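You operate a simulated robot arm through the tools that you are given. There is no shell and no other tool. Be economical: measure what you need, move in short steps, check, and stop when the job is done.

You are at the controls of a simulated robot arm. One attempt, no reset.

## Task
Put the long black-block pipe on the black tray. Take the long green-block pipe and put it on the low shelf under the corner wall bench. Put the long red-block pipe on the corner wall bench. Take the long blue-block pipe on the bench beside the chest and put it away on the low shelf under the middle wall bench. Put the grey-block pipe on the bench beside the chest away on the low shelf under the middle wall bench. Take the red tray and put it on the low shelf under the middle wall bench. Switch the black switch on the booth on. Any order will do. Set down upright: long black-block pipe, long green-block pipe, long red-block pipe, long blue-block pipe, grey-block pipe.

The check looks at the end state, three seconds after you hand in, the way a careful person would. Anything else that was tipped, shoved, dropped, spilled or broken makes it a failure.

## Robot
A 7-joint arm with a vacuum gripper on a trunk, on a base that drives. Base frame: it is fixed to the floor where the robot stands at the start and does not move with it; the origin is under the middle of the robot, x ahead of it, y to its left, z up; the surface under the hand at the start is at about z = 0.86. Lengths are in m, angles in degrees, forces in N, time in s.
Its first joint turns from -149.0 to 149.0 degrees. Places, roughly: black switch on the booth [-1.5, -1.6, 0.6]; black tray (29x17x6 cm) [-2.3, 2.4, 0.2]; corner wall bench [0.7, 1.9, 0.9]; grey-block pipe (10x6x8 cm) [-2.5, -3.4, 0.8]; long black-block pipe (13x6x8 cm) [0.6, -0.2, 0.2]; long blue-block pipe (13x5x7 cm) [-3.5, -3.5, 0.8]; long green-block pipe (11x6x8 cm) [0.6, 0, 0.2]; long red-block pipe (11x5x7 cm) [0.5, 0.4, 0.2]; low shelf under the corner wall bench [0.7, 1.9, 0.2]; low shelf under the middle wall bench [0.7, 0, 0.2]; red tray (13x10x2 cm) [-2.1, -3.5, 0.7]. Payload 1.06 kg.
Tool frame: the origin (TCP) lies in the middle of the cups' lips, and z points out of the cups. The gripper has 1 cup of 0.024 m across, covering 0.024 by 0.024 m (tool x, y); the bellows give 0.008 m. With the vacuum on, a cup seals on a smooth face that it is pressed against (1 to 4 N); it does not hold porous or soft things. The pull reaches 23 N.
Orientation is told as [roll, pitch, yaw] about the base's x, y, z axes, in that order, counted from this pose: with the cups facing straight down, the tool's x points along the base's -x, its y along +y and its z along -z.

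## Interface
- The arm moves only by the tool drive_tool. Its arguments are lists of equal length, an entry for each row: "slide": the shift along the tool's x, y, z in cm, a list of three; "delta_rot": the turn, a rotation vector about the tool's x, y, z in degrees, a list of three; "vacuum": the vacuum: 1 switches it on, 0 off. In form: {"slide": [[tx, ty, tz], ...], "delta_rot": [[wx, wy, wz], ...], "vacuum": [vacuum, ...]}. A call has 1 to 12 rows; each row shifts and turns the commanded pose from where the row before left it, along the tool's axes as they then stand. A row lasts 0.2 s, in which the tool goes at most 0.05 m and 8.6 degrees; a call with a longer step from one row to the next is refused whole, and so is a gripper value outside its range. Where a pose cannot be reached the arm comes as near as it can. A force on the tool above 40 N (or 10 N above the force at the start of the call, whichever is more), or a blocked arm, ends the call early, and 0.2 s more pass. The pull builds up within a second once a cup has sealed. Time passes only in rows, and 0.2 s behind the last, so rows that do not move give it time. The reply holds the time, the measured pose of the TCP, the force on the tool along the base axes and the pull of the vacuum, in the units named above and with some noise, with the torque about the TCP (base axes, N m) and any sound that the robot's microphone picked up.
- Cameras (640 x 400 px; columns grow to the right, rows downward): "scene" is now at [0.0243, 0.1985, 1.3664]; the picture's right is [0.37, -0.93, 0.00], its down [-0.73, -0.29, -0.62] and it looks along [0.58, 0.23, -0.78] (base axes); focal length 214 px, centre (320, 200). "wrist" rides on the gripper at [0.078, 0.019, -0.096] in the tool frame; the picture's right is [-0.24, 0.97, 0.00], its down [-0.71, -0.17, -0.69] and it looks along [-0.67, -0.16, 0.73] (tool axes); focal length 243 px, centre (320, 200). There is no depth. A picture from a camera that has moved, and an enlarged one, comes with that camera's place and axes in the base frame and with its lens.
- grab_frame(camera): a new picture of that camera. No time passes.
- lift_body(by): slides the trunk up (or, below 0, down) by that many m; the arm and the scene camera ride with it, the base frame stays. It gives what a move gives, with no picture.
- steer(legs): drives the robot by 1 to 6 legs, each [ahead, turn to the left] in m and degrees, along the robot's own axes; the way and the turn of a leg run together, so that a leg with both is an arc; at most 1.5 m and 180 degrees a leg. The arm and the cameras ride along, it lands a little off, and it stops where it bumps. It gives what a move gives.
- pan_tilt(pan, tilt): turns the head with the scene camera to pan (to the left, within 155 degrees either way) and tilt (down, from -29 to 69), counted from straight ahead of the robot. It gives what a move gives.
- zoom(camera, box): a new picture of the part [left, top, right, bottom] of that camera's present view, enlarged. No time passes.
- finish_job(): hands the job in; it is judged then, once.

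Work in short steps. Places have to be worked out from the pictures, the camera data and where the tool is seen: move nearer, look again, correct. Check each grasp and each placing, and mend what went wrong. You have 196 turns and 166 pictures in all, those below and enlarged ones among them. Switch the vacuum off and draw the arm clear of the work before you hand the job in, unless the task says otherwise.

The tools are called as a command line: name --argument value ..., lists and objects as JSON in quotes. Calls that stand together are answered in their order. drive_tool: Moves the arm, as the interface text tells. Its arguments: {"type":"object","properties":{"slide":{"type":"array"},"delta_rot":{"type":"array"},"vacuum":{"type":"array"}},"required":["slide","delta_rot","vacuum"]} The other tools are called the same way: lift_body (by) slides the trunk up or down; steer (legs) drives the base; pan_tilt (pan, tilt) turns the head that bears the scene camera; grab_frame (camera) takes a picture; zoom (camera, box) takes an enlarged picture of a part of a camera's view; finish_job () hands the job in.

At the start:

```text
time_s: 0.0
tool_pos: [0.4, 0.5482, 1.0592]
tcp_rot: [0.0, 0.0, 0.0]
force: [-0.6, -0.8, -0.8]
wrist_torque: [-0.01, -0.02, 0.0]
pull: 0.0
trunk travel left (down, up): [-0.441, 0.269]
robot x, y, heading: [-0.0023, -0.0016, -0.1]
head pan, tilt: [21.8, 51.4]
```

scene: 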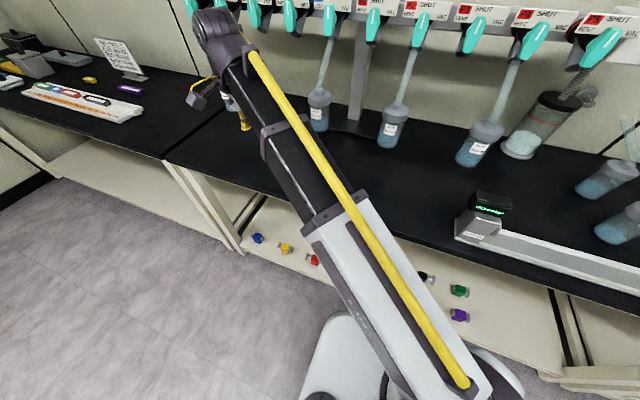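
wrist: 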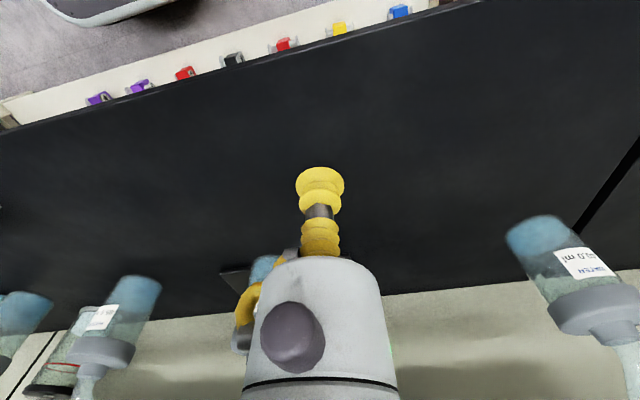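

I begin by looking around the room from where the robot stands.

pan_tilt --pan 0 --tilt 55

grab_frame --camera "scene"

pan_tilt --pan 150 --tilt 25

grab_frame --camera "scene"

pan_tilt --pan -140 --tilt 25

grab_frame --camera "scene"

```text
time_s: 0.8
tool_pos: [0.3996, 0.5477, 1.0592]
tcp_rot: [0.0, -0.1, 0.0]
force: [-0.3, -0.3, 0.7]
wrist_torque: [-0.02, 0.0, -0.01]
pull: 0.1
trunk travel left (down, up): [-0.441, 0.269]
robot x, y, heading: [0.0003, 0.0007, 0.2]
head pan, tilt: [0.0, 55.0]
```

```text
163 pictures are left
camera scene: at [0.0262, 0.1705, 1.3618], right [0.0, -1.0, 0.0], down [-0.82, 0.0, -0.57], along [0.57, 0.0, -0.82], focal length 214 px, centre (320, 200)
```

scene: 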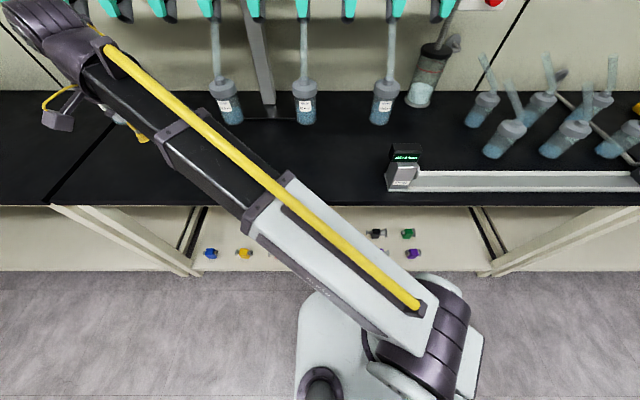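

```text
time_s: 3.2
tool_pos: [0.3998, 0.549, 1.0595]
tcp_rot: [0.0, -0.1, 0.1]
force: [0.0, -0.1, 0.0]
wrist_torque: [0.0, 0.01, 0.04]
pull: 0.0
trunk travel left (down, up): [-0.441, 0.269]
robot x, y, heading: [0.0021, -0.0011, -0.1]
head pan, tilt: [150.0, 25.0]
```

```text
162 pictures are left
camera scene: at [-0.1257, 0.2165, 1.4058], right [0.5, 0.87, 0.0], down [0.37, -0.21, -0.91], along [-0.78, 0.45, -0.42], focal length 214 px, centre (320, 200)
```

scene: 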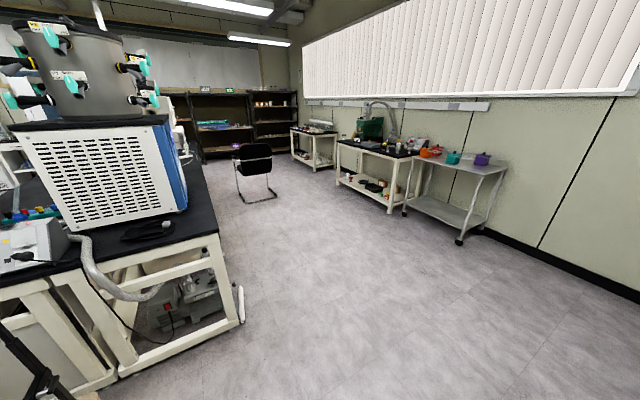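

```text
time_s: 7.2
tool_pos: [0.4007, 0.5478, 1.0596]
tcp_rot: [0.1, 0.0, 0.0]
force: [-0.7, 0.4, 0.2]
wrist_torque: [-0.04, 0.01, 0.01]
pull: 0.0
trunk travel left (down, up): [-0.441, 0.269]
robot x, y, heading: [-0.0002, -0.0036, -0.2]
head pan, tilt: [-140.0, 25.0]
```

```text
161 pictures are left
camera scene: at [-0.1165, 0.1112, 1.4058], right [-0.64, 0.77, 0.0], down [0.32, 0.27, -0.91], along [-0.69, -0.58, -0.42], focal length 214 px, centre (320, 200)
```

scene: 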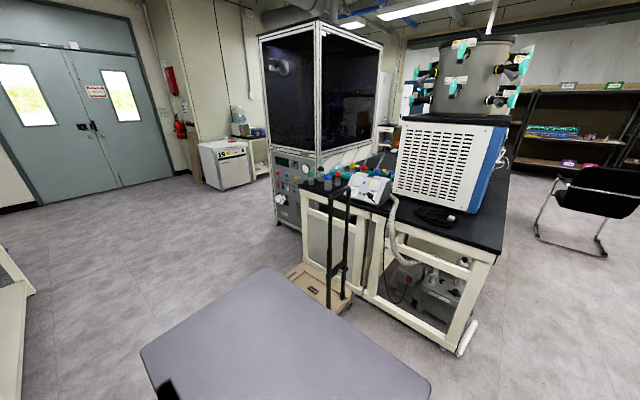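

The bench front edge and low shelf edge are at about x=0.36; pipes sit 0.1–0.25 m inside. I back off so that the arm clears the bench, drop the trunk, and look under.

steer --legs '[[-0.5, 0]]'

lift_body --by -0.4

pan_tilt --pan 0 --tilt 35

grab_frame --camera "scene"

grab_frame --camera "wrist"

```text
time_s: 10.1
tool_pos: [-0.1037, 0.5461, 1.0591]
tcp_rot: [0.0, 0.0, -0.4]
force: [-0.1, 0.8, -0.2]
wrist_torque: [0.01, 0.0, 0.04]
pull: 0.0
trunk travel left (down, up): [-0.441, 0.269]
robot x, y, heading: [-0.507, 0.0016, -0.3]
head pan, tilt: [-140.0, 25.0]
```

```text
time_s: 14.0
tool_pos: [-0.1011, 0.5475, 0.6596]
tcp_rot: [0.0, 0.0, -0.3]
force: [0.3, -0.2, -0.9]
wrist_torque: [0.0, 0.02, -0.02]
pull: 0.1
trunk travel left (down, up): [-0.041, 0.669]
robot x, y, heading: [-0.5036, 0.0032, -0.1]
head pan, tilt: [-140.0, 25.0]
```

```text
time_s: 16.2
tool_pos: [-0.1021, 0.5475, 0.659]
tcp_rot: [0.1, -0.2, -0.3]
force: [0.3, -0.6, -0.1]
wrist_torque: [0.0, 0.02, -0.01]
pull: 0.2
trunk travel left (down, up): [-0.041, 0.669]
robot x, y, heading: [-0.5023, -0.0022, -0.3]
head pan, tilt: [0.0, 35.0]
```

```text
160 pictures are left
camera scene: at [-0.4619, 0.1713, 0.9901], right [-0.01, -1.0, 0.0], down [-0.57, 0.0, -0.82], along [0.82, 0.0, -0.57], focal length 214 px, centre (320, 200)
```

scene: 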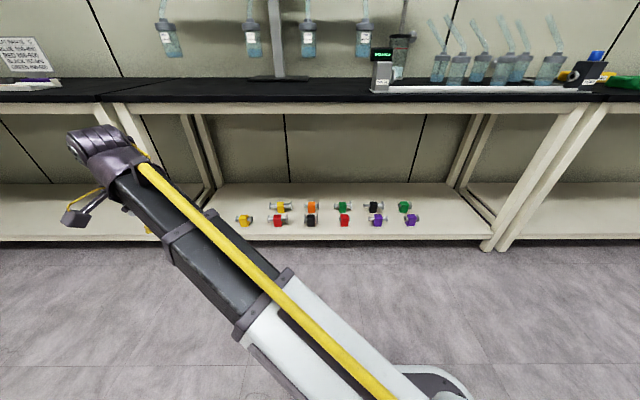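

```text
159 pictures are left
camera wrist: at [-0.1798, 0.5657, 0.7541], right [0.24, 0.97, 0.0], down [0.71, -0.18, 0.69], along [0.67, -0.16, -0.73], focal length 243 px, centre (320, 200)
```

wrist: 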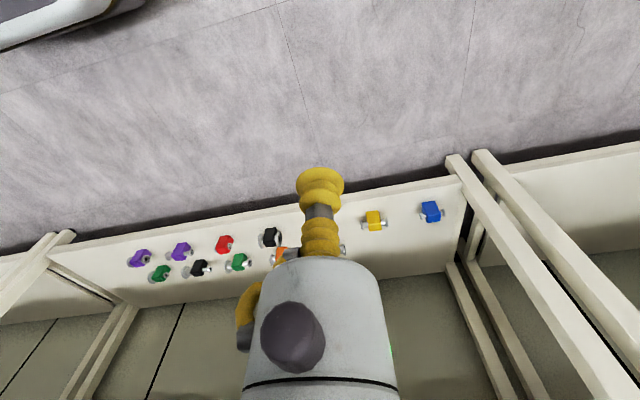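

Many similar pipes stand on this shelf; I zoom in to tell the long ones.

zoom --camera "scene" --box '[225, 190, 325, 240]'

zoom --camera "scene" --box '[325, 190, 425, 240]'

zoom --camera "wrist" --box '[110, 200, 310, 310]'

```text
6.40 times, centred on (275, 215) of scene
camera zoom: at [-0.4619, 0.1713, 0.9901], right [-0.01, -1.0, 0.0], down [-0.57, 0.0, -0.82], along [0.82, 0.0, -0.57], focal length 1373 px, centre (608, 104)
```

zoom: 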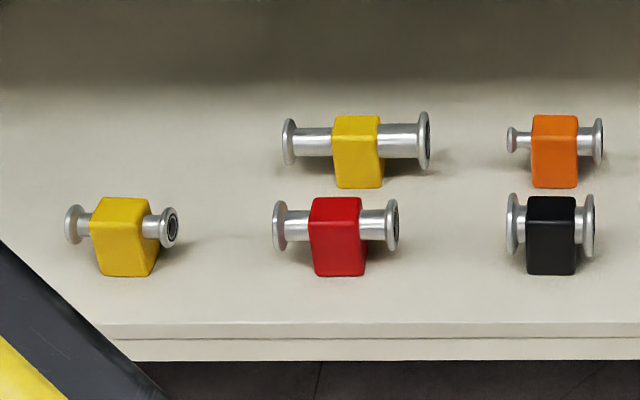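

```text
6.40 times, centred on (375, 215) of scene
camera zoom: at [-0.4619, 0.1713, 0.9901], right [-0.01, -1.0, 0.0], down [-0.57, 0.0, -0.82], along [0.82, 0.0, -0.57], focal length 1373 px, centre (-32, 104)
```

zoom: 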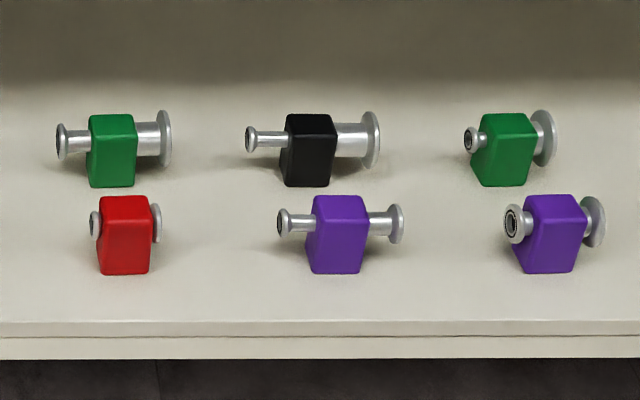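

```text
3.20 times, centred on (210, 255) of wrist
camera zoom: at [-0.1798, 0.5657, 0.7541], right [0.24, 0.97, 0.0], down [0.71, -0.18, 0.69], along [0.67, -0.16, -0.73], focal length 776 px, centre (672, 24)
```

zoom: 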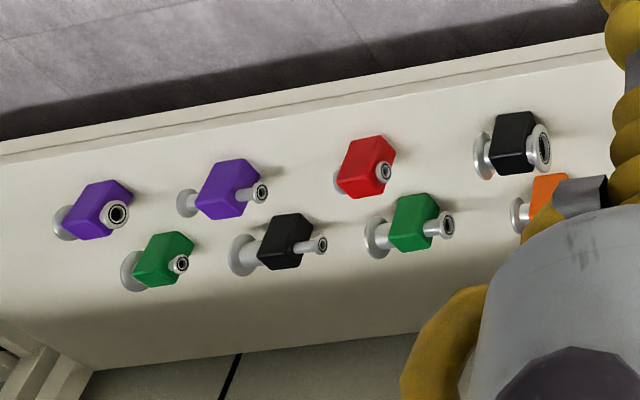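

The long ones: black is back row at about (0.6,-0.2), green back row (0.6,0.03), red front left (0.5,0.4). I swing the arm to straight ahead of the robot, still in front of the bench.

drive_tool --slide '[[-2.8, -4, 0], [-2.8, -4, 0], [-2.8, -4, 0], [-2.8, -4, 0], [-2.8, -4, 0], [-2.8, -4, 0], [-2.8, -4, 0], [-2.8, -4, 0], [-2.8, -4, 0], [-2.8, -4, 0], [-2.8, -4, 0], [-2.8, -4, 0]]' --delta_rot '[[0, 0, 0], [0, 0, 0], [0, 0, 0], [0, 0, 0], [0, 0, 0], [0, 0, 0], [0, 0, 0], [0, 0, 0], [0, 0, 0], [0, 0, 0], [0, 0, 0], [0, 0, 0]]' --vacuum '[0, 0, 0, 0, 0, 0, 0, 0, 0, 0, 0, 0]'

drive_tool --slide '[[0, 0, 4.5], [0, 0, 4.5], [0, 0, 4.5], [0, 0, 4.5], [0, 0, 4.5], [0, 0, 4.5]]' --delta_rot '[[0, 0, 0], [0, 0, 0], [0, 0, 0], [0, 0, 0], [0, 0, 0], [0, 0, 0]]' --vacuum '[0, 0, 0, 0, 0, 0]'

grab_frame --camera "scene"

grab_frame --camera "wrist"

```text
time_s: 18.8
tool_pos: [0.2395, 0.0679, 0.6438]
tcp_rot: [0.2, 0.0, -0.2]
force: [-1.0, 0.2, 0.0]
wrist_torque: [0.02, -0.02, -0.02]
pull: 0.1
out of reach, approached as far as the arm can: row 2, 3, 4
trunk travel left (down, up): [-0.041, 0.669]
robot x, y, heading: [-0.5071, -0.0008, -0.2]
head pan, tilt: [0.0, 35.0]
```

```text
time_s: 20.2
tool_pos: [0.2354, 0.0718, 0.3734]
tcp_rot: [0.1, -0.1, -0.3]
force: [0.3, 0.4, -0.3]
wrist_torque: [0.03, -0.03, -0.01]
pull: 0.0
trunk travel left (down, up): [-0.041, 0.669]
robot x, y, heading: [-0.507, 0.0063, -0.4]
head pan, tilt: [0.0, 35.0]
```

```text
155 pictures are left
camera scene: at [-0.4619, 0.1712, 0.9902], right [0.0, -1.0, 0.0], down [-0.57, 0.0, -0.82], along [0.82, 0.0, -0.57], focal length 214 px, centre (320, 200)
```

scene: 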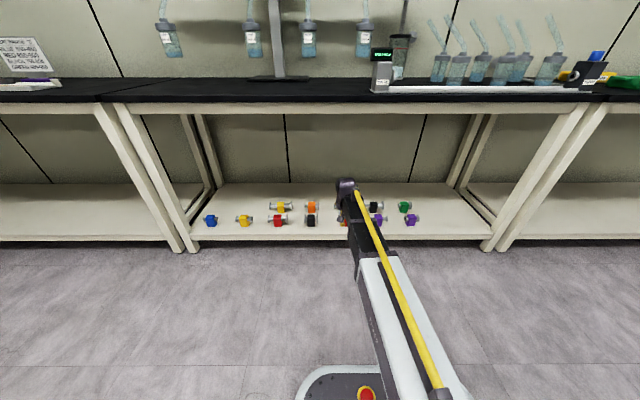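

```text
154 pictures are left
camera wrist: at [0.157, 0.0893, 0.4676], right [0.24, 0.97, 0.0], down [0.71, -0.18, 0.69], along [0.67, -0.16, -0.73], focal length 243 px, centre (320, 200)
```

wrist: 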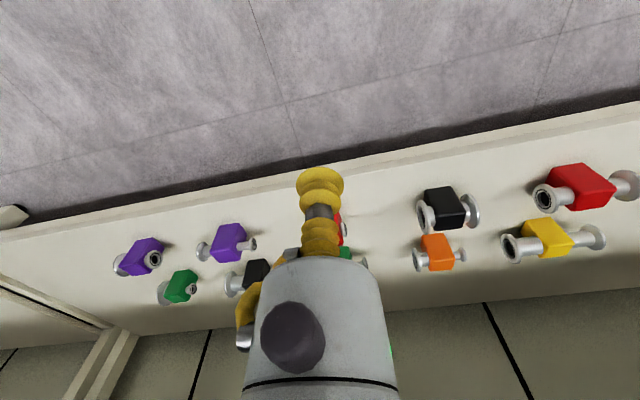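

The arm lies low enough (wrist top about z 0.58) to go beneath the bench. I drive 0.2 m ahead and slide the tool over the long red pipe.

steer --legs '[[0.2, 0]]'

drive_tool --slide '[[0, 4.5, 0], [0, 4.5, 0], [0, 4.5, 0], [0, 4.5, 0], [0, 4.5, 0], [0, 4.5, 0], [0, 4.5, 0]]' --delta_rot '[[0, 0, 0], [0, 0, 0], [0, 0, 0], [0, 0, 0], [0, 0, 0], [0, 0, 0], [0, 0, 0]]' --vacuum '[0, 0, 0, 0, 0, 0, 0]'

grab_frame --camera "wrist"

grab_frame --camera "scene"

```text
time_s: 21.8
tool_pos: [0.4358, 0.0683, 0.3728]
tcp_rot: [0.1, 0.0, -0.3]
force: [-0.3, -0.1, 1.0]
wrist_torque: [0.0, -0.01, -0.03]
pull: 0.0
trunk travel left (down, up): [-0.041, 0.669]
robot x, y, heading: [-0.3044, -0.0031, -0.6]
head pan, tilt: [0.0, 35.0]
```

```text
time_s: 23.4
tool_pos: [0.4369, 0.3853, 0.3742]
tcp_rot: [0.1, 0.0, -0.2]
force: [0.3, 0.6, -0.1]
wrist_torque: [0.02, 0.0, 0.01]
pull: 0.0
trunk travel left (down, up): [-0.041, 0.669]
robot x, y, heading: [-0.3042, -0.0023, -0.1]
head pan, tilt: [0.0, 35.0]
```

```text
153 pictures are left
camera wrist: at [0.3587, 0.4028, 0.4692], right [0.24, 0.97, 0.0], down [0.71, -0.18, 0.69], along [0.67, -0.16, -0.73], focal length 243 px, centre (320, 200)
```

wrist: 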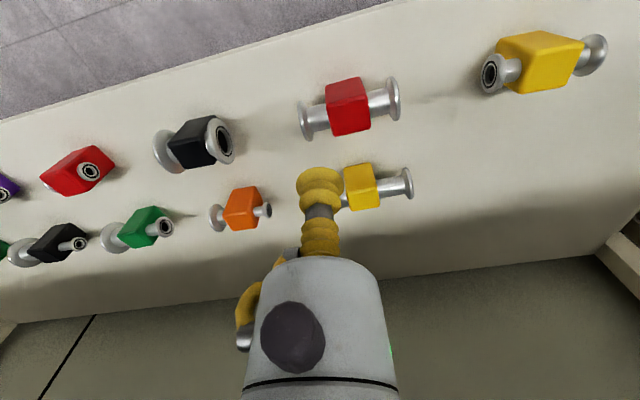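

```text
152 pictures are left
camera scene: at [-0.2617, 0.1702, 0.9901], right [-0.01, -1.0, 0.0], down [-0.57, 0.0, -0.82], along [0.82, 0.0, -0.57], focal length 214 px, centre (320, 200)
```

scene: 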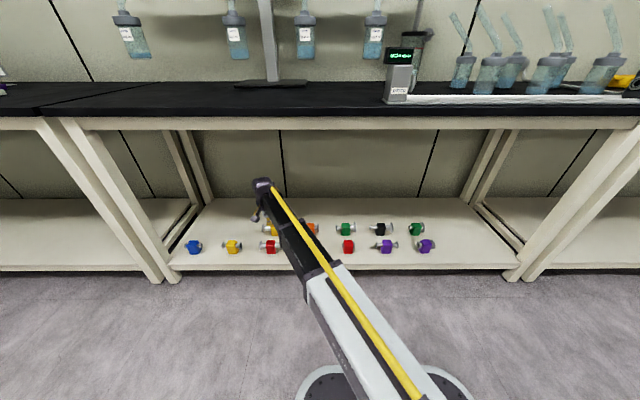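

I zoom on the red block to find its top face.

zoom --camera "wrist" --box '[270, 50, 430, 150]'

```text
4.00 times, centred on (350, 100) of wrist
camera zoom: at [0.3587, 0.4028, 0.4692], right [0.24, 0.97, 0.0], down [0.71, -0.18, 0.69], along [0.67, -0.16, -0.73], focal length 970 px, centre (200, 600)
```

zoom: 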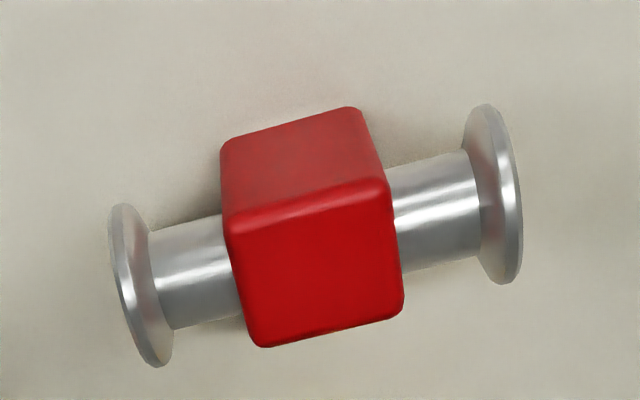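

Red top centre is at about (0.472, 0.408, 0.23). I move above it and down to z≈0.255.

drive_tool --slide '[[-3.5, 2.3, 0], [0, 0, 4], [0, 0, 4], [0, 0, 3.9]]' --delta_rot '[[0, 0, 0], [0, 0, 0], [0, 0, 0], [0, 0, 0]]' --vacuum '[0, 0, 0, 0]'

grab_frame --camera "wrist"

```text
time_s: 24.4
tool_pos: [0.4714, 0.4061, 0.2566]
tcp_rot: [0.1, 0.0, -0.4]
force: [0.0, 0.5, 0.6]
wrist_torque: [0.0, 0.0, 0.03]
pull: 0.1
trunk travel left (down, up): [-0.041, 0.669]
robot x, y, heading: [-0.305, 0.0009, -0.2]
head pan, tilt: [0.0, 35.0]
```

```text
150 pictures are left
camera wrist: at [0.3942, 0.4262, 0.3501], right [0.24, 0.97, 0.0], down [0.71, -0.18, 0.69], along [0.67, -0.16, -0.73], focal length 243 px, centre (320, 200)
```

wrist: 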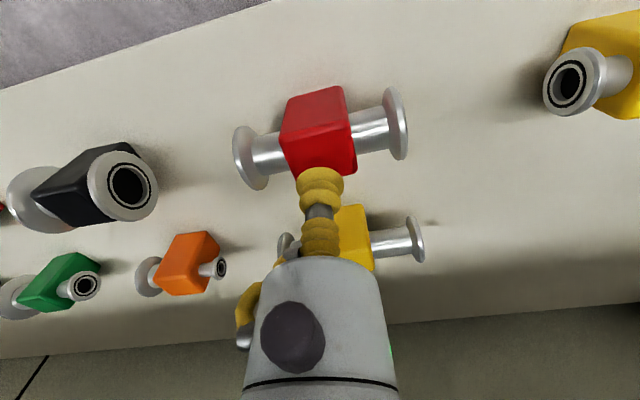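

The cup sits right above the block's top. I come down with the vacuum on in small steps.

drive_tool --slide '[[0, 0, 1.5], [0, 0, 0.5], [0, 0, 0.5], [0, 0, 0.4], [0, 0, 0], [0, 0, 0]]' --delta_rot '[[0, 0, 0], [0, 0, 0], [0, 0, 0], [0, 0, 0], [0, 0, 0], [0, 0, 0]]' --vacuum '[1, 1, 1, 1, 1, 1]'

```text
time_s: 25.8
tool_pos: [0.4716, 0.4072, 0.2263]
tcp_rot: [0.2, -0.1, -0.2]
force: [0.4, -1.1, 0.9]
wrist_torque: [0.0, 0.0, 0.03]
pull: 23.0
trunk travel left (down, up): [-0.041, 0.669]
robot x, y, heading: [-0.3045, -0.0001, -0.4]
head pan, tilt: [0.0, 35.0]
```

Sealed with full pull. I lift it 12 cm and back the robot out.

drive_tool --slide '[[0, 0, -3], [0, 0, -3], [0, 0, -4], [0, 0, -3]]' --delta_rot '[[0, 0, 0], [0, 0, 0], [0, 0, 0], [0, 0, 0]]' --vacuum '[1, 1, 1, 1]'

steer --legs '[[-0.5, 0]]'

grab_frame --camera "wrist"

lift_body --by 0.6

pan_tilt --pan 50 --tilt 35

grab_frame --camera "scene"

```text
time_s: 26.8
tool_pos: [0.472, 0.4069, 0.3569]
tcp_rot: [0.0, 0.1, -0.2]
force: [0.6, -0.6, -2.4]
wrist_torque: [0.0, 0.04, 0.03]
pull: 22.8
trunk travel left (down, up): [-0.041, 0.669]
robot x, y, heading: [-0.306, 0.0036, -0.2]
head pan, tilt: [0.0, 35.0]
```

```text
time_s: 29.7
tool_pos: [-0.0321, 0.4088, 0.3559]
tcp_rot: [0.1, 0.0, -0.3]
force: [-0.3, -0.2, -2.7]
wrist_torque: [0.03, 0.04, -0.02]
pull: 22.8
trunk travel left (down, up): [-0.041, 0.669]
robot x, y, heading: [-0.8132, 0.0007, -0.3]
head pan, tilt: [0.0, 35.0]
```

```text
149 pictures are left
camera wrist: at [-0.1104, 0.4279, 0.4506], right [0.24, 0.97, 0.0], down [0.71, -0.18, 0.69], along [0.67, -0.16, -0.73], focal length 243 px, centre (320, 200)
```

wrist: 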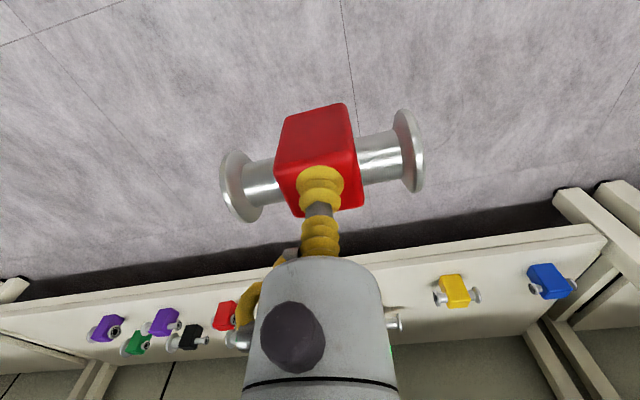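

```text
refused: 0.6 is not a number from -0.4 to 0.4
```

```text
time_s: 30.9
tool_pos: [-0.032, 0.4102, 0.3564]
tcp_rot: [0.1, 0.0, -0.3]
force: [0.2, 0.0, -3.1]
wrist_torque: [-0.04, -0.01, 0.03]
pull: 22.5
trunk travel left (down, up): [-0.041, 0.669]
robot x, y, heading: [-0.8103, 0.0008, -0.2]
head pan, tilt: [50.0, 35.0]
```

```text
148 pictures are left
camera scene: at [-0.7974, 0.2407, 0.99], right [0.76, -0.65, 0.0], down [-0.37, -0.44, -0.82], along [0.53, 0.62, -0.57], focal length 214 px, centre (320, 200)
```

scene: 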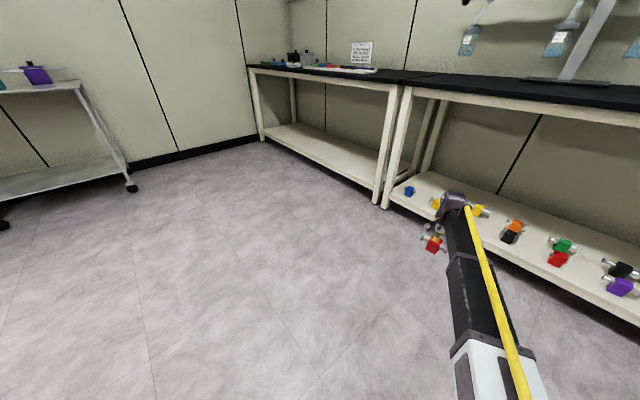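

The pipe hangs well. I raise the trunk for the bench top and drive to the corner wall bench.

lift_body --by 0.4

lift_body --by 0.25

steer --legs '[[0, 90], [1.4, 0], [0, -90]]'

pan_tilt --pan 25 --tilt 35

grab_frame --camera "scene"

```text
time_s: 34.8
tool_pos: [-0.0335, 0.4097, 0.755]
tcp_rot: [0.0, 0.0, -0.4]
force: [-0.2, 0.2, -3.6]
wrist_torque: [0.01, 0.04, 0.02]
pull: 23.4
trunk travel left (down, up): [-0.441, 0.269]
robot x, y, heading: [-0.8099, -0.0001, -0.3]
head pan, tilt: [50.0, 35.0]
```

```text
time_s: 37.3
tool_pos: [-0.0331, 0.4093, 1.0052]
tcp_rot: [0.1, 0.0, -0.3]
force: [-0.2, -0.2, -3.7]
wrist_torque: [0.0, 0.02, 0.0]
pull: 23.2
trunk travel left (down, up): [-0.691, 0.019]
robot x, y, heading: [-0.8114, 0.005, -0.1]
head pan, tilt: [50.0, 35.0]
```

```text
time_s: 52.0
tool_pos: [-0.0457, 1.8116, 1.0065]
tcp_rot: [0.2, 0.0, -0.2]
force: [0.3, 0.3, -2.4]
wrist_torque: [-0.01, 0.05, -0.03]
pull: 22.7
trunk travel left (down, up): [-0.691, 0.019]
robot x, y, heading: [-0.8199, 1.4044, -0.3]
head pan, tilt: [50.0, 35.0]
```

```text
time_s: 52.9
tool_pos: [-0.0459, 1.8121, 1.005]
tcp_rot: [0.0, 0.0, -0.2]
force: [-0.3, -0.4, -3.4]
wrist_torque: [0.01, 0.02, 0.02]
pull: 22.5
trunk travel left (down, up): [-0.691, 0.019]
robot x, y, heading: [-0.8196, 1.4061, -0.1]
head pan, tilt: [25.0, 35.0]
```

```text
147 pictures are left
camera scene: at [-0.7865, 1.6113, 1.64], right [0.42, -0.91, 0.0], down [-0.52, -0.24, -0.82], along [0.74, 0.34, -0.57], focal length 214 px, centre (320, 200)
```

scene: 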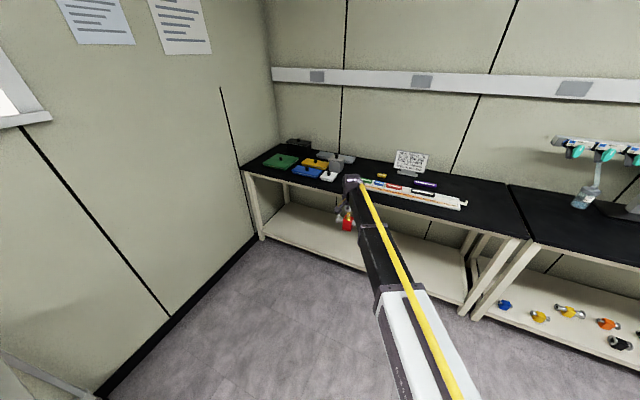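

zoom --camera "scene" --box '[235, 130, 535, 260]'

```text
2.13 times, centred on (385, 195) of scene
camera zoom: at [-0.7865, 1.6113, 1.64], right [0.42, -0.91, 0.0], down [-0.52, -0.24, -0.82], along [0.74, 0.34, -0.57], focal length 458 px, centre (181, 211)
```

zoom: 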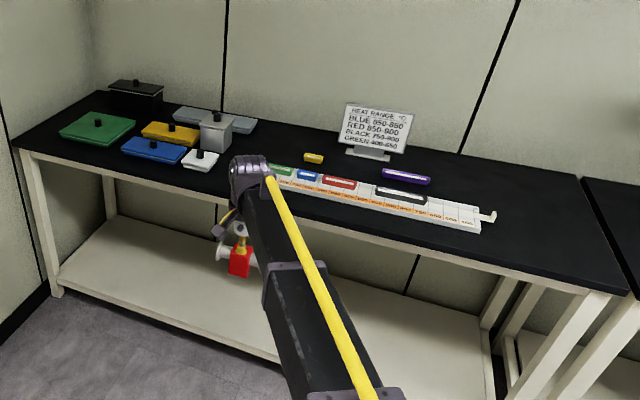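

A free patch is at the right end of the bench, around (0.48, 1.11). I swing the tool to the right first, before driving in.

drive_tool --slide '[[0, -4.8, -0.5], [0, -4.8, -0.5], [0, -4.8, -0.5], [0, -4.8, -0.5], [0, -4.8, -0.5], [0, -4.8, -0.5], [0, -4.8, 0], [0, -4.8, 0], [0, -4.8, 0], [0, -4.8, 0], [0, -4.8, 0], [0, -4.8, 0]]' --delta_rot '[[0, 0, 0], [0, 0, 0], [0, 0, 0], [0, 0, 0], [0, 0, 0], [0, 0, 0], [0, 0, 0], [0, 0, 0], [0, 0, 0], [0, 0, 0], [0, 0, 0], [0, 0, 0]]' --vacuum '[1, 1, 1, 1, 1, 1, 1, 1, 1, 1, 1, 1]'

drive_tool --slide '[[0, -4.8, 0], [0, -4.8, 0], [0, -3, 0]]' --delta_rot '[[0, 0, 0], [0, 0, 0], [0, 0, 0]]' --vacuum '[1, 1, 1]'

steer --legs '[[0.53, 0]]'

pan_tilt --pan 0 --tilt 45

grab_frame --camera "scene"

grab_frame --camera "wrist"

```text
time_s: 55.5
tool_pos: [-0.0473, 1.2354, 1.0329]
tcp_rot: [0.1, 0.0, -0.2]
force: [-0.1, 0.0, -3.0]
wrist_torque: [-0.01, 0.01, 0.01]
pull: 22.5
trunk travel left (down, up): [-0.691, 0.019]
robot x, y, heading: [-0.8233, 1.402, -0.3]
head pan, tilt: [25.0, 35.0]
```

```text
time_s: 56.3
tool_pos: [-0.0486, 1.109, 1.0359]
tcp_rot: [0.1, 0.2, -0.2]
force: [-0.4, -0.6, -3.9]
wrist_torque: [0.0, 0.05, 0.04]
pull: 23.0
trunk travel left (down, up): [-0.691, 0.019]
robot x, y, heading: [-0.8189, 1.4056, -0.5]
head pan, tilt: [25.0, 35.0]
```

```text
time_s: 59.4
tool_pos: [0.4807, 1.1089, 1.036]
tcp_rot: [0.1, 0.0, -0.2]
force: [0.4, -0.1, -3.5]
wrist_torque: [0.0, 0.04, 0.02]
pull: 22.8
trunk travel left (down, up): [-0.691, 0.019]
robot x, y, heading: [-0.2894, 1.3986, -0.3]
head pan, tilt: [25.0, 35.0]
```

```text
time_s: 60.3
tool_pos: [0.4804, 1.109, 1.0362]
tcp_rot: [0.1, 0.0, -0.3]
force: [-0.2, 0.6, -3.3]
wrist_torque: [0.04, 0.03, -0.01]
pull: 23.3
trunk travel left (down, up): [-0.691, 0.019]
robot x, y, heading: [-0.2916, 1.4008, -0.2]
head pan, tilt: [0.0, 45.0]
```

```text
145 pictures are left
camera scene: at [-0.2561, 1.5719, 1.6253], right [0.0, -1.0, 0.0], down [-0.71, 0.0, -0.71], along [0.71, 0.0, -0.71], focal length 214 px, centre (320, 200)
```

scene: 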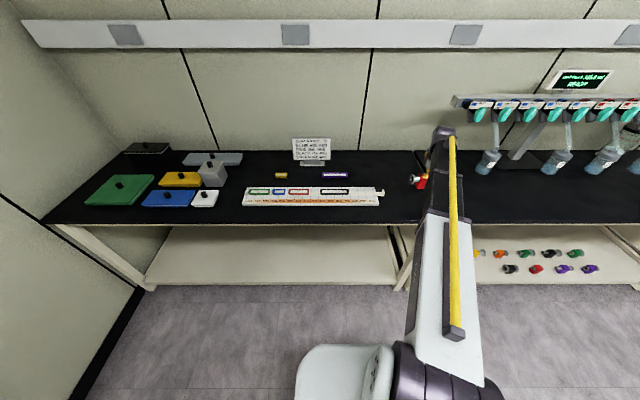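

```text
144 pictures are left
camera wrist: at [0.4034, 1.1266, 1.1301], right [0.24, 0.97, 0.0], down [0.71, -0.17, 0.69], along [0.67, -0.16, -0.73], focal length 243 px, centre (320, 200)
```

wrist: 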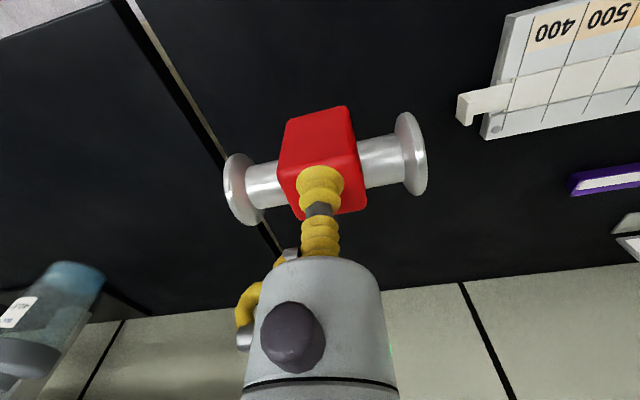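

The patch between the bench gap and the ruler is clear. I lower towards the bench, then with small steps.

drive_tool --slide '[[0, 0, 4.5], [0, 0, 3], [0, 0, 1]]' --delta_rot '[[0, 0, 0], [0, 0, 0], [0, 0, 0]]' --vacuum '[1, 1, 1]'

drive_tool --slide '[[0, 0, 0.5], [0, 0, 0.5], [0, 0, 0.4]]' --delta_rot '[[0, 0, 0], [0, 0, 0], [0, 0, 0]]' --vacuum '[1, 1, 1]'

```text
time_s: 61.1
tool_pos: [0.4817, 1.107, 0.9505]
tcp_rot: [0.1, -0.1, -0.2]
force: [1.2, -1.0, -3.2]
wrist_torque: [0.01, 0.04, -0.01]
pull: 22.7
trunk travel left (down, up): [-0.691, 0.019]
robot x, y, heading: [-0.2937, 1.3943, -0.3]
head pan, tilt: [0.0, 45.0]
```

```text
time_s: 61.9
tool_pos: [0.4811, 1.1073, 0.936]
tcp_rot: [0.1, 0.0, -0.3]
force: [-0.3, 0.2, -3.1]
wrist_torque: [-0.02, 0.02, 0.02]
pull: 22.8
trunk travel left (down, up): [-0.691, 0.019]
robot x, y, heading: [-0.2933, 1.4026, -0.1]
head pan, tilt: [0.0, 45.0]
```

drive_tool --slide '[[0, 0, 0.4], [0, 0, 0.3]]' --delta_rot '[[0, 0, 0], [0, 0, 0]]' --vacuum '[1, 1]'

grab_frame --camera "wrist"

```text
time_s: 62.5
tool_pos: [0.4812, 1.1083, 0.9296]
tcp_rot: [0.0, 0.1, -0.1]
force: [-0.6, -0.3, -4.2]
wrist_torque: [0.01, 0.02, -0.02]
pull: 22.5
trunk travel left (down, up): [-0.691, 0.019]
robot x, y, heading: [-0.2908, 1.4027, -0.2]
head pan, tilt: [0.0, 45.0]
```

```text
143 pictures are left
camera wrist: at [0.4035, 1.126, 1.0243], right [0.24, 0.97, 0.0], down [0.71, -0.17, 0.69], along [0.67, -0.16, -0.73], focal length 243 px, centre (320, 200)
```

wrist: 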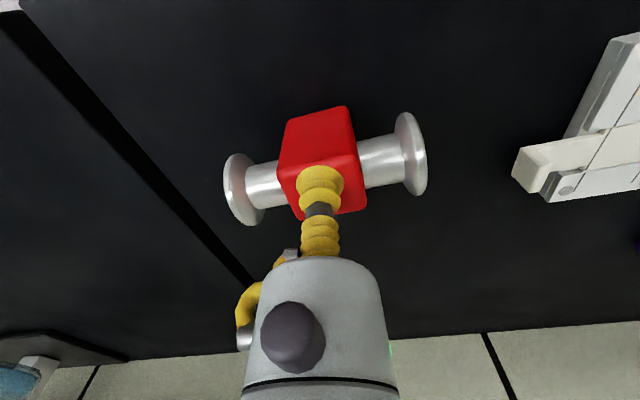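

No contact yet; I continue with small steps.

drive_tool --slide '[[0, 0, 0.3], [0, 0, 0.3]]' --delta_rot '[[0, 0, 0], [0, 0, 0]]' --vacuum '[1, 1]'

drive_tool --slide '[[0, 0, 0.3], [0, 0, 0]]' --delta_rot '[[0, 0, 0], [0, 0, 0]]' --vacuum '[1, 1]'

```text
time_s: 63.1
tool_pos: [0.4818, 1.1068, 0.9251]
tcp_rot: [0.1, -0.1, -0.2]
force: [-0.7, -1.4, 3.2]
wrist_torque: [-0.01, -0.06, 0.04]
pull: 22.8
trunk travel left (down, up): [-0.691, 0.019]
robot x, y, heading: [-0.2934, 1.4039, -0.2]
head pan, tilt: [0.0, 45.0]
```

```text
time_s: 63.7
tool_pos: [0.4801, 1.1088, 0.9222]
tcp_rot: [0.0, -0.1, -0.1]
force: [5.0, -3.0, 16.5]
wrist_torque: [0.02, -0.03, 0.01]
pull: 23.1
trunk travel left (down, up): [-0.691, 0.019]
robot x, y, heading: [-0.2903, 1.4026, -0.2]
head pan, tilt: [0.0, 45.0]
```

It rests on the bench. I release and rise.

drive_tool --slide '[[0, 0, -0.3], [0, 0, 0], [0, 0, 0], [0, 0, 0], [0, 0, -2], [0, 0, -4], [0, 0, -4]]' --delta_rot '[[0, 0, 0], [0, 0, 0], [0, 0, 0], [0, 0, 0], [0, 0, 0], [0, 0, 0], [0, 0, 0]]' --vacuum '[1, 0, 0, 0, 0, 0, 0]'

grab_frame --camera "wrist"

steer --legs '[[-0.53, 0]]'

lift_body --by -0.4

lift_body --by -0.27

steer --legs '[[0, -90], [1.4, 0], [0, 90]]'

```text
time_s: 65.3
tool_pos: [0.4797, 1.1074, 1.0235]
tcp_rot: [0.0, 0.0, -0.2]
force: [0.9, -0.8, 0.2]
wrist_torque: [0.0, -0.01, -0.01]
pull: 0.2
trunk travel left (down, up): [-0.691, 0.019]
robot x, y, heading: [-0.2938, 1.4028, -0.4]
head pan, tilt: [0.0, 45.0]
```

```text
142 pictures are left
camera wrist: at [0.4018, 1.1258, 1.1186], right [0.24, 0.97, 0.0], down [0.71, -0.17, 0.69], along [0.67, -0.16, -0.73], focal length 243 px, centre (320, 200)
```

wrist: 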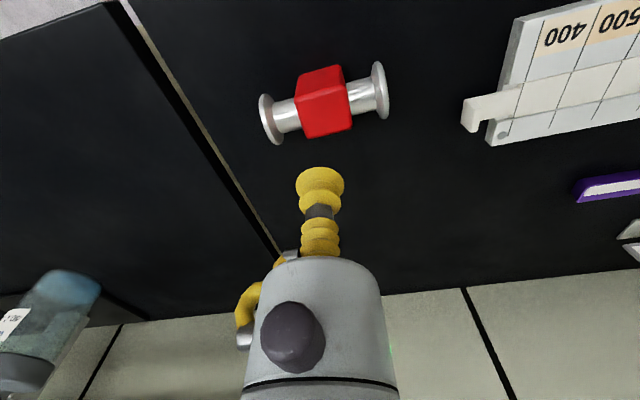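

```text
time_s: 68.3
tool_pos: [-0.0475, 1.109, 1.0244]
tcp_rot: [0.1, 0.0, -0.3]
force: [0.3, -0.3, -1.0]
wrist_torque: [0.05, -0.01, 0.02]
pull: 0.1
trunk travel left (down, up): [-0.691, 0.019]
robot x, y, heading: [-0.8185, 1.4046, -0.2]
head pan, tilt: [0.0, 45.0]
```

```text
time_s: 72.2
tool_pos: [-0.0485, 1.1086, 0.6223]
tcp_rot: [0.1, -0.1, -0.2]
force: [-0.2, 0.0, -0.3]
wrist_torque: [0.0, 0.02, -0.02]
pull: 0.0
trunk travel left (down, up): [-0.291, 0.419]
robot x, y, heading: [-0.8246, 1.4013, -0.4]
head pan, tilt: [0.0, 45.0]
```

```text
time_s: 74.9
tool_pos: [-0.0469, 1.1083, 0.3537]
tcp_rot: [0.1, 0.0, -0.2]
force: [-0.2, -0.4, 0.1]
wrist_torque: [-0.02, -0.02, -0.02]
pull: 0.1
trunk travel left (down, up): [-0.021, 0.689]
robot x, y, heading: [-0.8207, 1.4038, -0.3]
head pan, tilt: [0.0, 45.0]
```

```text
time_s: 85.0
tool_pos: [-1.1676, -0.6639, 0.3564]
tcp_rot: [0.0, -0.3, -93.1]
force: [-1.0, 0.6, -0.4]
wrist_torque: [-0.03, -0.04, 0.0]
pull: 0.0
trunk travel left (down, up): [-0.021, 0.689]
robot x, y, heading: [-0.8391, 0.0815, -93.6]
head pan, tilt: [0.0, 45.0]
stopped in leg 2: the robot was blocked; the commanded pose is now the measured one
```

Blocked: the extended arm likely touched the hand cart. I look before moving.

grab_frame --camera "wrist"

grab_frame --camera "scene"

```text
141 pictures are left
camera wrist: at [-1.1432, -0.587, 0.4503], right [0.96, -0.29, 0.0], down [-0.21, -0.69, 0.69], along [-0.2, -0.66, -0.73], focal length 243 px, centre (320, 200)
```

wrist: 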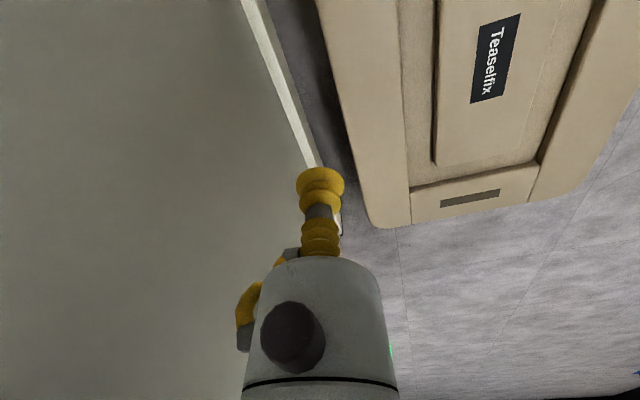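

```text
140 pictures are left
camera scene: at [-0.6734, 0.0383, 0.9555], right [-1.0, 0.06, 0.0], down [0.05, 0.7, -0.71], along [-0.04, -0.71, -0.71], focal length 214 px, centre (320, 200)
```

scene: 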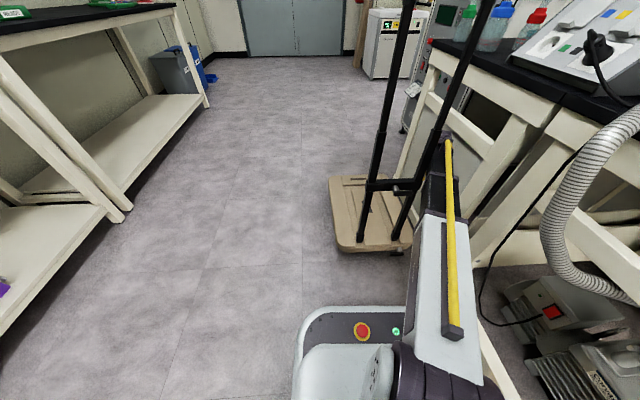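

The cart appears unmoved. I back off the way I came and turn to face the bench from here; y≈0.38 suffices for reaching green and black.

steer --legs '[[-0.25, 0], [0, 93.6]]'

pan_tilt --pan -105 --tilt 40

grab_frame --camera "scene"

```text
time_s: 87.7
tool_pos: [-1.0493, -0.4539, 0.354]
tcp_rot: [-0.8, 0.1, -85.5]
force: [-0.8, 0.2, -0.2]
wrist_torque: [-0.05, -0.02, 0.01]
pull: 0.1
trunk travel left (down, up): [-0.021, 0.689]
robot x, y, heading: [-0.825, 0.3315, -85.4]
head pan, tilt: [0.0, 45.0]
stopped in leg 2: the force on the tool passed its limit at 80 N (the readings are from after the stop); the commanded pose is now the measured one
```

```text
time_s: 89.5
tool_pos: [-1.0499, -0.4537, 0.3547]
tcp_rot: [-0.7, -0.1, -85.5]
force: [-3.2, -0.5, -0.6]
wrist_torque: [-0.05, -0.43, -0.03]
pull: 0.1
trunk travel left (down, up): [-0.021, 0.689]
robot x, y, heading: [-0.8248, 0.3327, -85.4]
head pan, tilt: [-105.0, 40.0]
```

```text
139 pictures are left
camera scene: at [-0.7439, 0.4058, 0.9626], right [0.18, 0.98, 0.0], down [0.63, -0.11, -0.77], along [-0.75, 0.14, -0.64], focal length 214 px, centre (320, 200)
```

scene: 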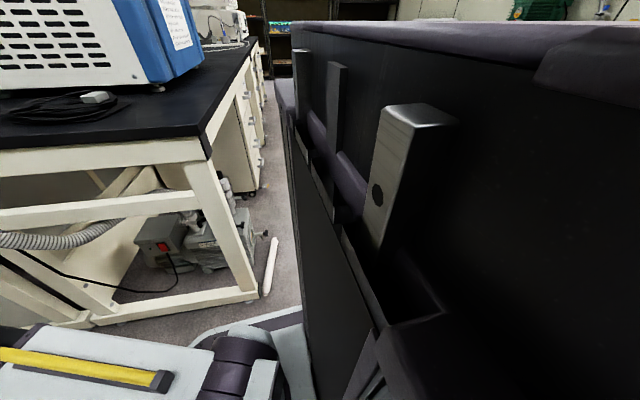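

The tool caught something (the cart handle probably) when turning. I turn back and look straight ahead.

steer --legs '[[0, -8]]'

pan_tilt --pan -15 --tilt 45

grab_frame --camera "scene"

grab_frame --camera "wrist"

```text
time_s: 90.5
tool_pos: [-1.1557, -0.4155, 0.3549]
tcp_rot: [-0.7, 0.0, -93.3]
force: [0.1, 0.1, 0.1]
wrist_torque: [0.04, -0.03, 0.0]
pull: 0.2
trunk travel left (down, up): [-0.021, 0.689]
robot x, y, heading: [-0.8267, 0.3321, -93.1]
head pan, tilt: [-105.0, 40.0]
```

```text
time_s: 92.2
tool_pos: [-1.1565, -0.4161, 0.3552]
tcp_rot: [-0.7, 0.0, -93.3]
force: [0.1, 0.6, 0.6]
wrist_torque: [-0.02, -0.02, 0.0]
pull: 0.1
trunk travel left (down, up): [-0.021, 0.689]
robot x, y, heading: [-0.8263, 0.3363, -92.9]
head pan, tilt: [-15.0, 45.0]
```

```text
138 pictures are left
camera scene: at [-0.679, 0.2899, 0.9553], right [-0.95, 0.31, 0.0], down [0.22, 0.67, -0.71], along [-0.22, -0.67, -0.71], focal length 214 px, centre (320, 200)
```

scene: 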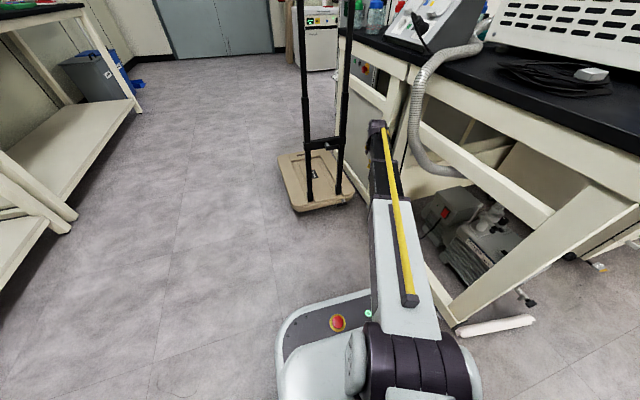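

```text
137 pictures are left
camera wrist: at [-1.1308, -0.3396, 0.4491], right [0.96, -0.29, -0.01], down [-0.21, -0.7, 0.69], along [-0.21, -0.65, -0.73], focal length 243 px, centre (320, 200)
```

wrist: 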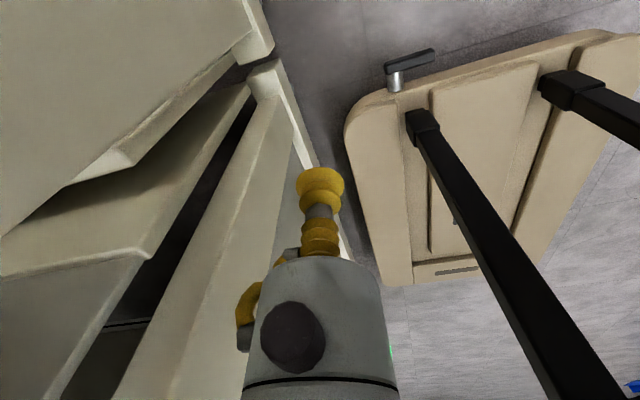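

I back up further so that the arm clears the cart, then turn.

steer --legs '[[-0.4, 0], [0, 93]]'

pan_tilt --pan -115 --tilt 35

grab_frame --camera "scene"

```text
time_s: 98.7
tool_pos: [-0.0334, 0.4525, 0.3547]
tcp_rot: [-0.7, 0.0, 0.8]
force: [0.1, -0.5, -0.6]
wrist_torque: [0.01, -0.01, 0.02]
pull: 0.0
trunk travel left (down, up): [-0.021, 0.689]
robot x, y, heading: [-0.7986, 0.7237, 1.3]
head pan, tilt: [-15.0, 45.0]
```

```text
time_s: 100.4
tool_pos: [-0.032, 0.4533, 0.3541]
tcp_rot: [-0.7, -0.1, 0.8]
force: [0.0, -0.2, -0.3]
wrist_torque: [-0.01, 0.03, -0.01]
pull: 0.0
trunk travel left (down, up): [-0.021, 0.689]
robot x, y, heading: [-0.8038, 0.7288, 1.3]
head pan, tilt: [-115.0, 35.0]
```

```text
136 pictures are left
camera scene: at [-0.8866, 0.8165, 0.9701], right [-0.91, 0.41, 0.0], down [0.23, 0.52, -0.82], along [-0.33, -0.75, -0.57], focal length 214 px, centre (320, 200)
```

scene: 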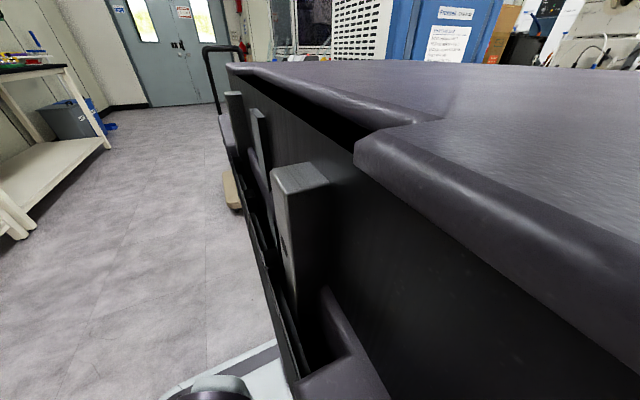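

The cart stands. I swing the arm to the robot's left so it stays away from the cart, then drive south and face the bench.

drive_tool --slide '[[0, 4.8, 0], [0, 4.8, 0], [0, 4.8, 0], [0, 4.8, 0], [0, 4.8, 0], [0, 4.8, 0], [0, 4.8, 0], [0, 4.8, 0], [0, 4.8, 0], [0, 4.8, 0], [0, 4.8, 0], [0, 4.8, 0]]' --delta_rot '[[0, 0, 0], [0, 0, 0], [0, 0, 0], [0, 0, 0], [0, 0, 0], [0, 0, 0], [0, 0, 0], [0, 0, 0], [0, 0, 0], [0, 0, 0], [0, 0, 0], [0, 0, 0]]' --vacuum '[0, 0, 0, 0, 0, 0, 0, 0, 0, 0, 0, 0]'

steer --legs '[[0, -70], [0.75, 0], [0, 69]]'

pan_tilt --pan 0 --tilt 35

grab_frame --camera "scene"

```text
time_s: 103.0
tool_pos: [-0.0414, 1.0296, 0.3466]
tcp_rot: [-0.6, 0.0, 0.7]
force: [0.0, 0.1, 0.2]
wrist_torque: [-0.02, 0.0, -0.02]
pull: 0.1
trunk travel left (down, up): [-0.021, 0.689]
robot x, y, heading: [-0.8048, 0.728, 0.9]
head pan, tilt: [-115.0, 35.0]
```

```text
time_s: 113.2
tool_pos: [0.2259, 0.3316, 0.3459]
tcp_rot: [-0.7, 0.1, 1.1]
force: [0.7, 0.3, 0.1]
wrist_torque: [0.02, -0.02, -0.02]
pull: 0.2
trunk travel left (down, up): [-0.021, 0.689]
robot x, y, heading: [-0.534, 0.0248, 1.4]
head pan, tilt: [-115.0, 35.0]
```

```text
time_s: 115.1
tool_pos: [0.2265, 0.3306, 0.346]
tcp_rot: [-0.6, 0.0, 1.1]
force: [0.0, 0.2, 0.5]
wrist_torque: [-0.03, -0.02, -0.01]
pull: 0.1
trunk travel left (down, up): [-0.021, 0.689]
robot x, y, heading: [-0.5347, 0.0228, 1.2]
head pan, tilt: [0.0, 35.0]
```

```text
135 pictures are left
camera scene: at [-0.494, 0.1963, 0.9701], right [0.02, -1.0, 0.0], down [-0.57, -0.01, -0.82], along [0.82, 0.02, -0.57], focal length 214 px, centre (320, 200)
```

scene: 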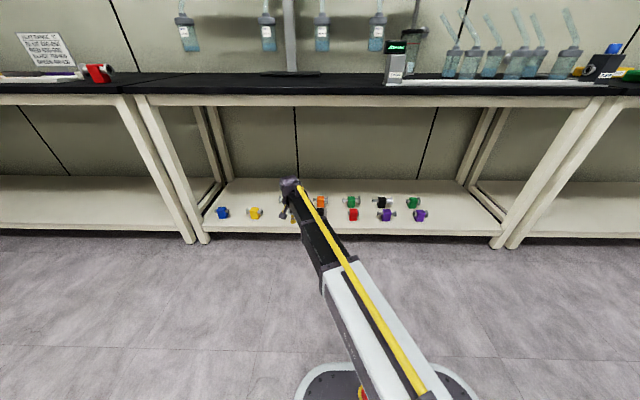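

Now I drive 0.28 m ahead and bring the tool over the long green pipe.

steer --legs '[[0.28, 0]]'

drive_tool --slide '[[-0.7, -4.5, -0.3], [-0.7, -4.5, -0.3], [-0.7, -4.5, -0.3], [-0.7, -4.5, 0], [-0.7, -4.5, 0], [-0.7, -4.5, 0], [-0.7, -4, 0]]' --delta_rot '[[0, 0, 0], [0, 0, 0], [0, 0, 0], [0, 0, 0], [0, 0, 0], [0, 0, 0], [0, 0, 0]]' --vacuum '[0, 0, 0, 0, 0, 0, 0]'

grab_frame --camera "wrist"

```text
time_s: 117.1
tool_pos: [0.5112, 0.3373, 0.3464]
tcp_rot: [-0.7, 0.0, 1.0]
force: [0.2, 0.3, -0.7]
wrist_torque: [-0.01, -0.01, -0.02]
pull: 0.1
trunk travel left (down, up): [-0.021, 0.689]
robot x, y, heading: [-0.2476, 0.0322, 1.2]
head pan, tilt: [0.0, 35.0]
```

```text
time_s: 118.7
tool_pos: [0.5659, 0.0293, 0.3587]
tcp_rot: [-0.7, 0.0, 1.2]
force: [1.1, -0.3, -0.8]
wrist_torque: [0.0, -0.03, 0.0]
pull: 0.1
trunk travel left (down, up): [-0.021, 0.689]
robot x, y, heading: [-0.2458, 0.0282, 1.4]
head pan, tilt: [0.0, 35.0]
```

```text
134 pictures are left
camera wrist: at [0.4881, 0.046, 0.4536], right [0.22, 0.98, -0.01], down [0.71, -0.15, 0.69], along [0.67, -0.16, -0.73], focal length 243 px, centre (320, 200)
```

wrist: 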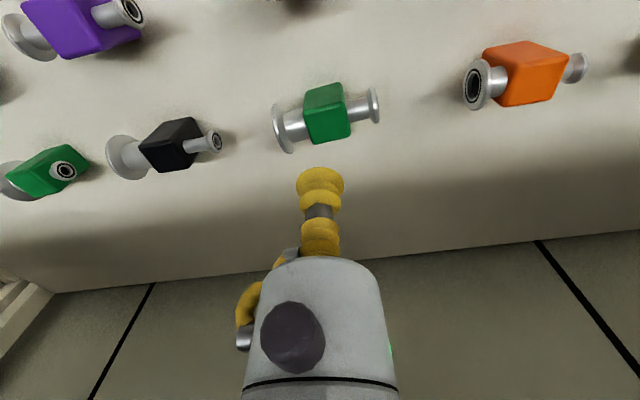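

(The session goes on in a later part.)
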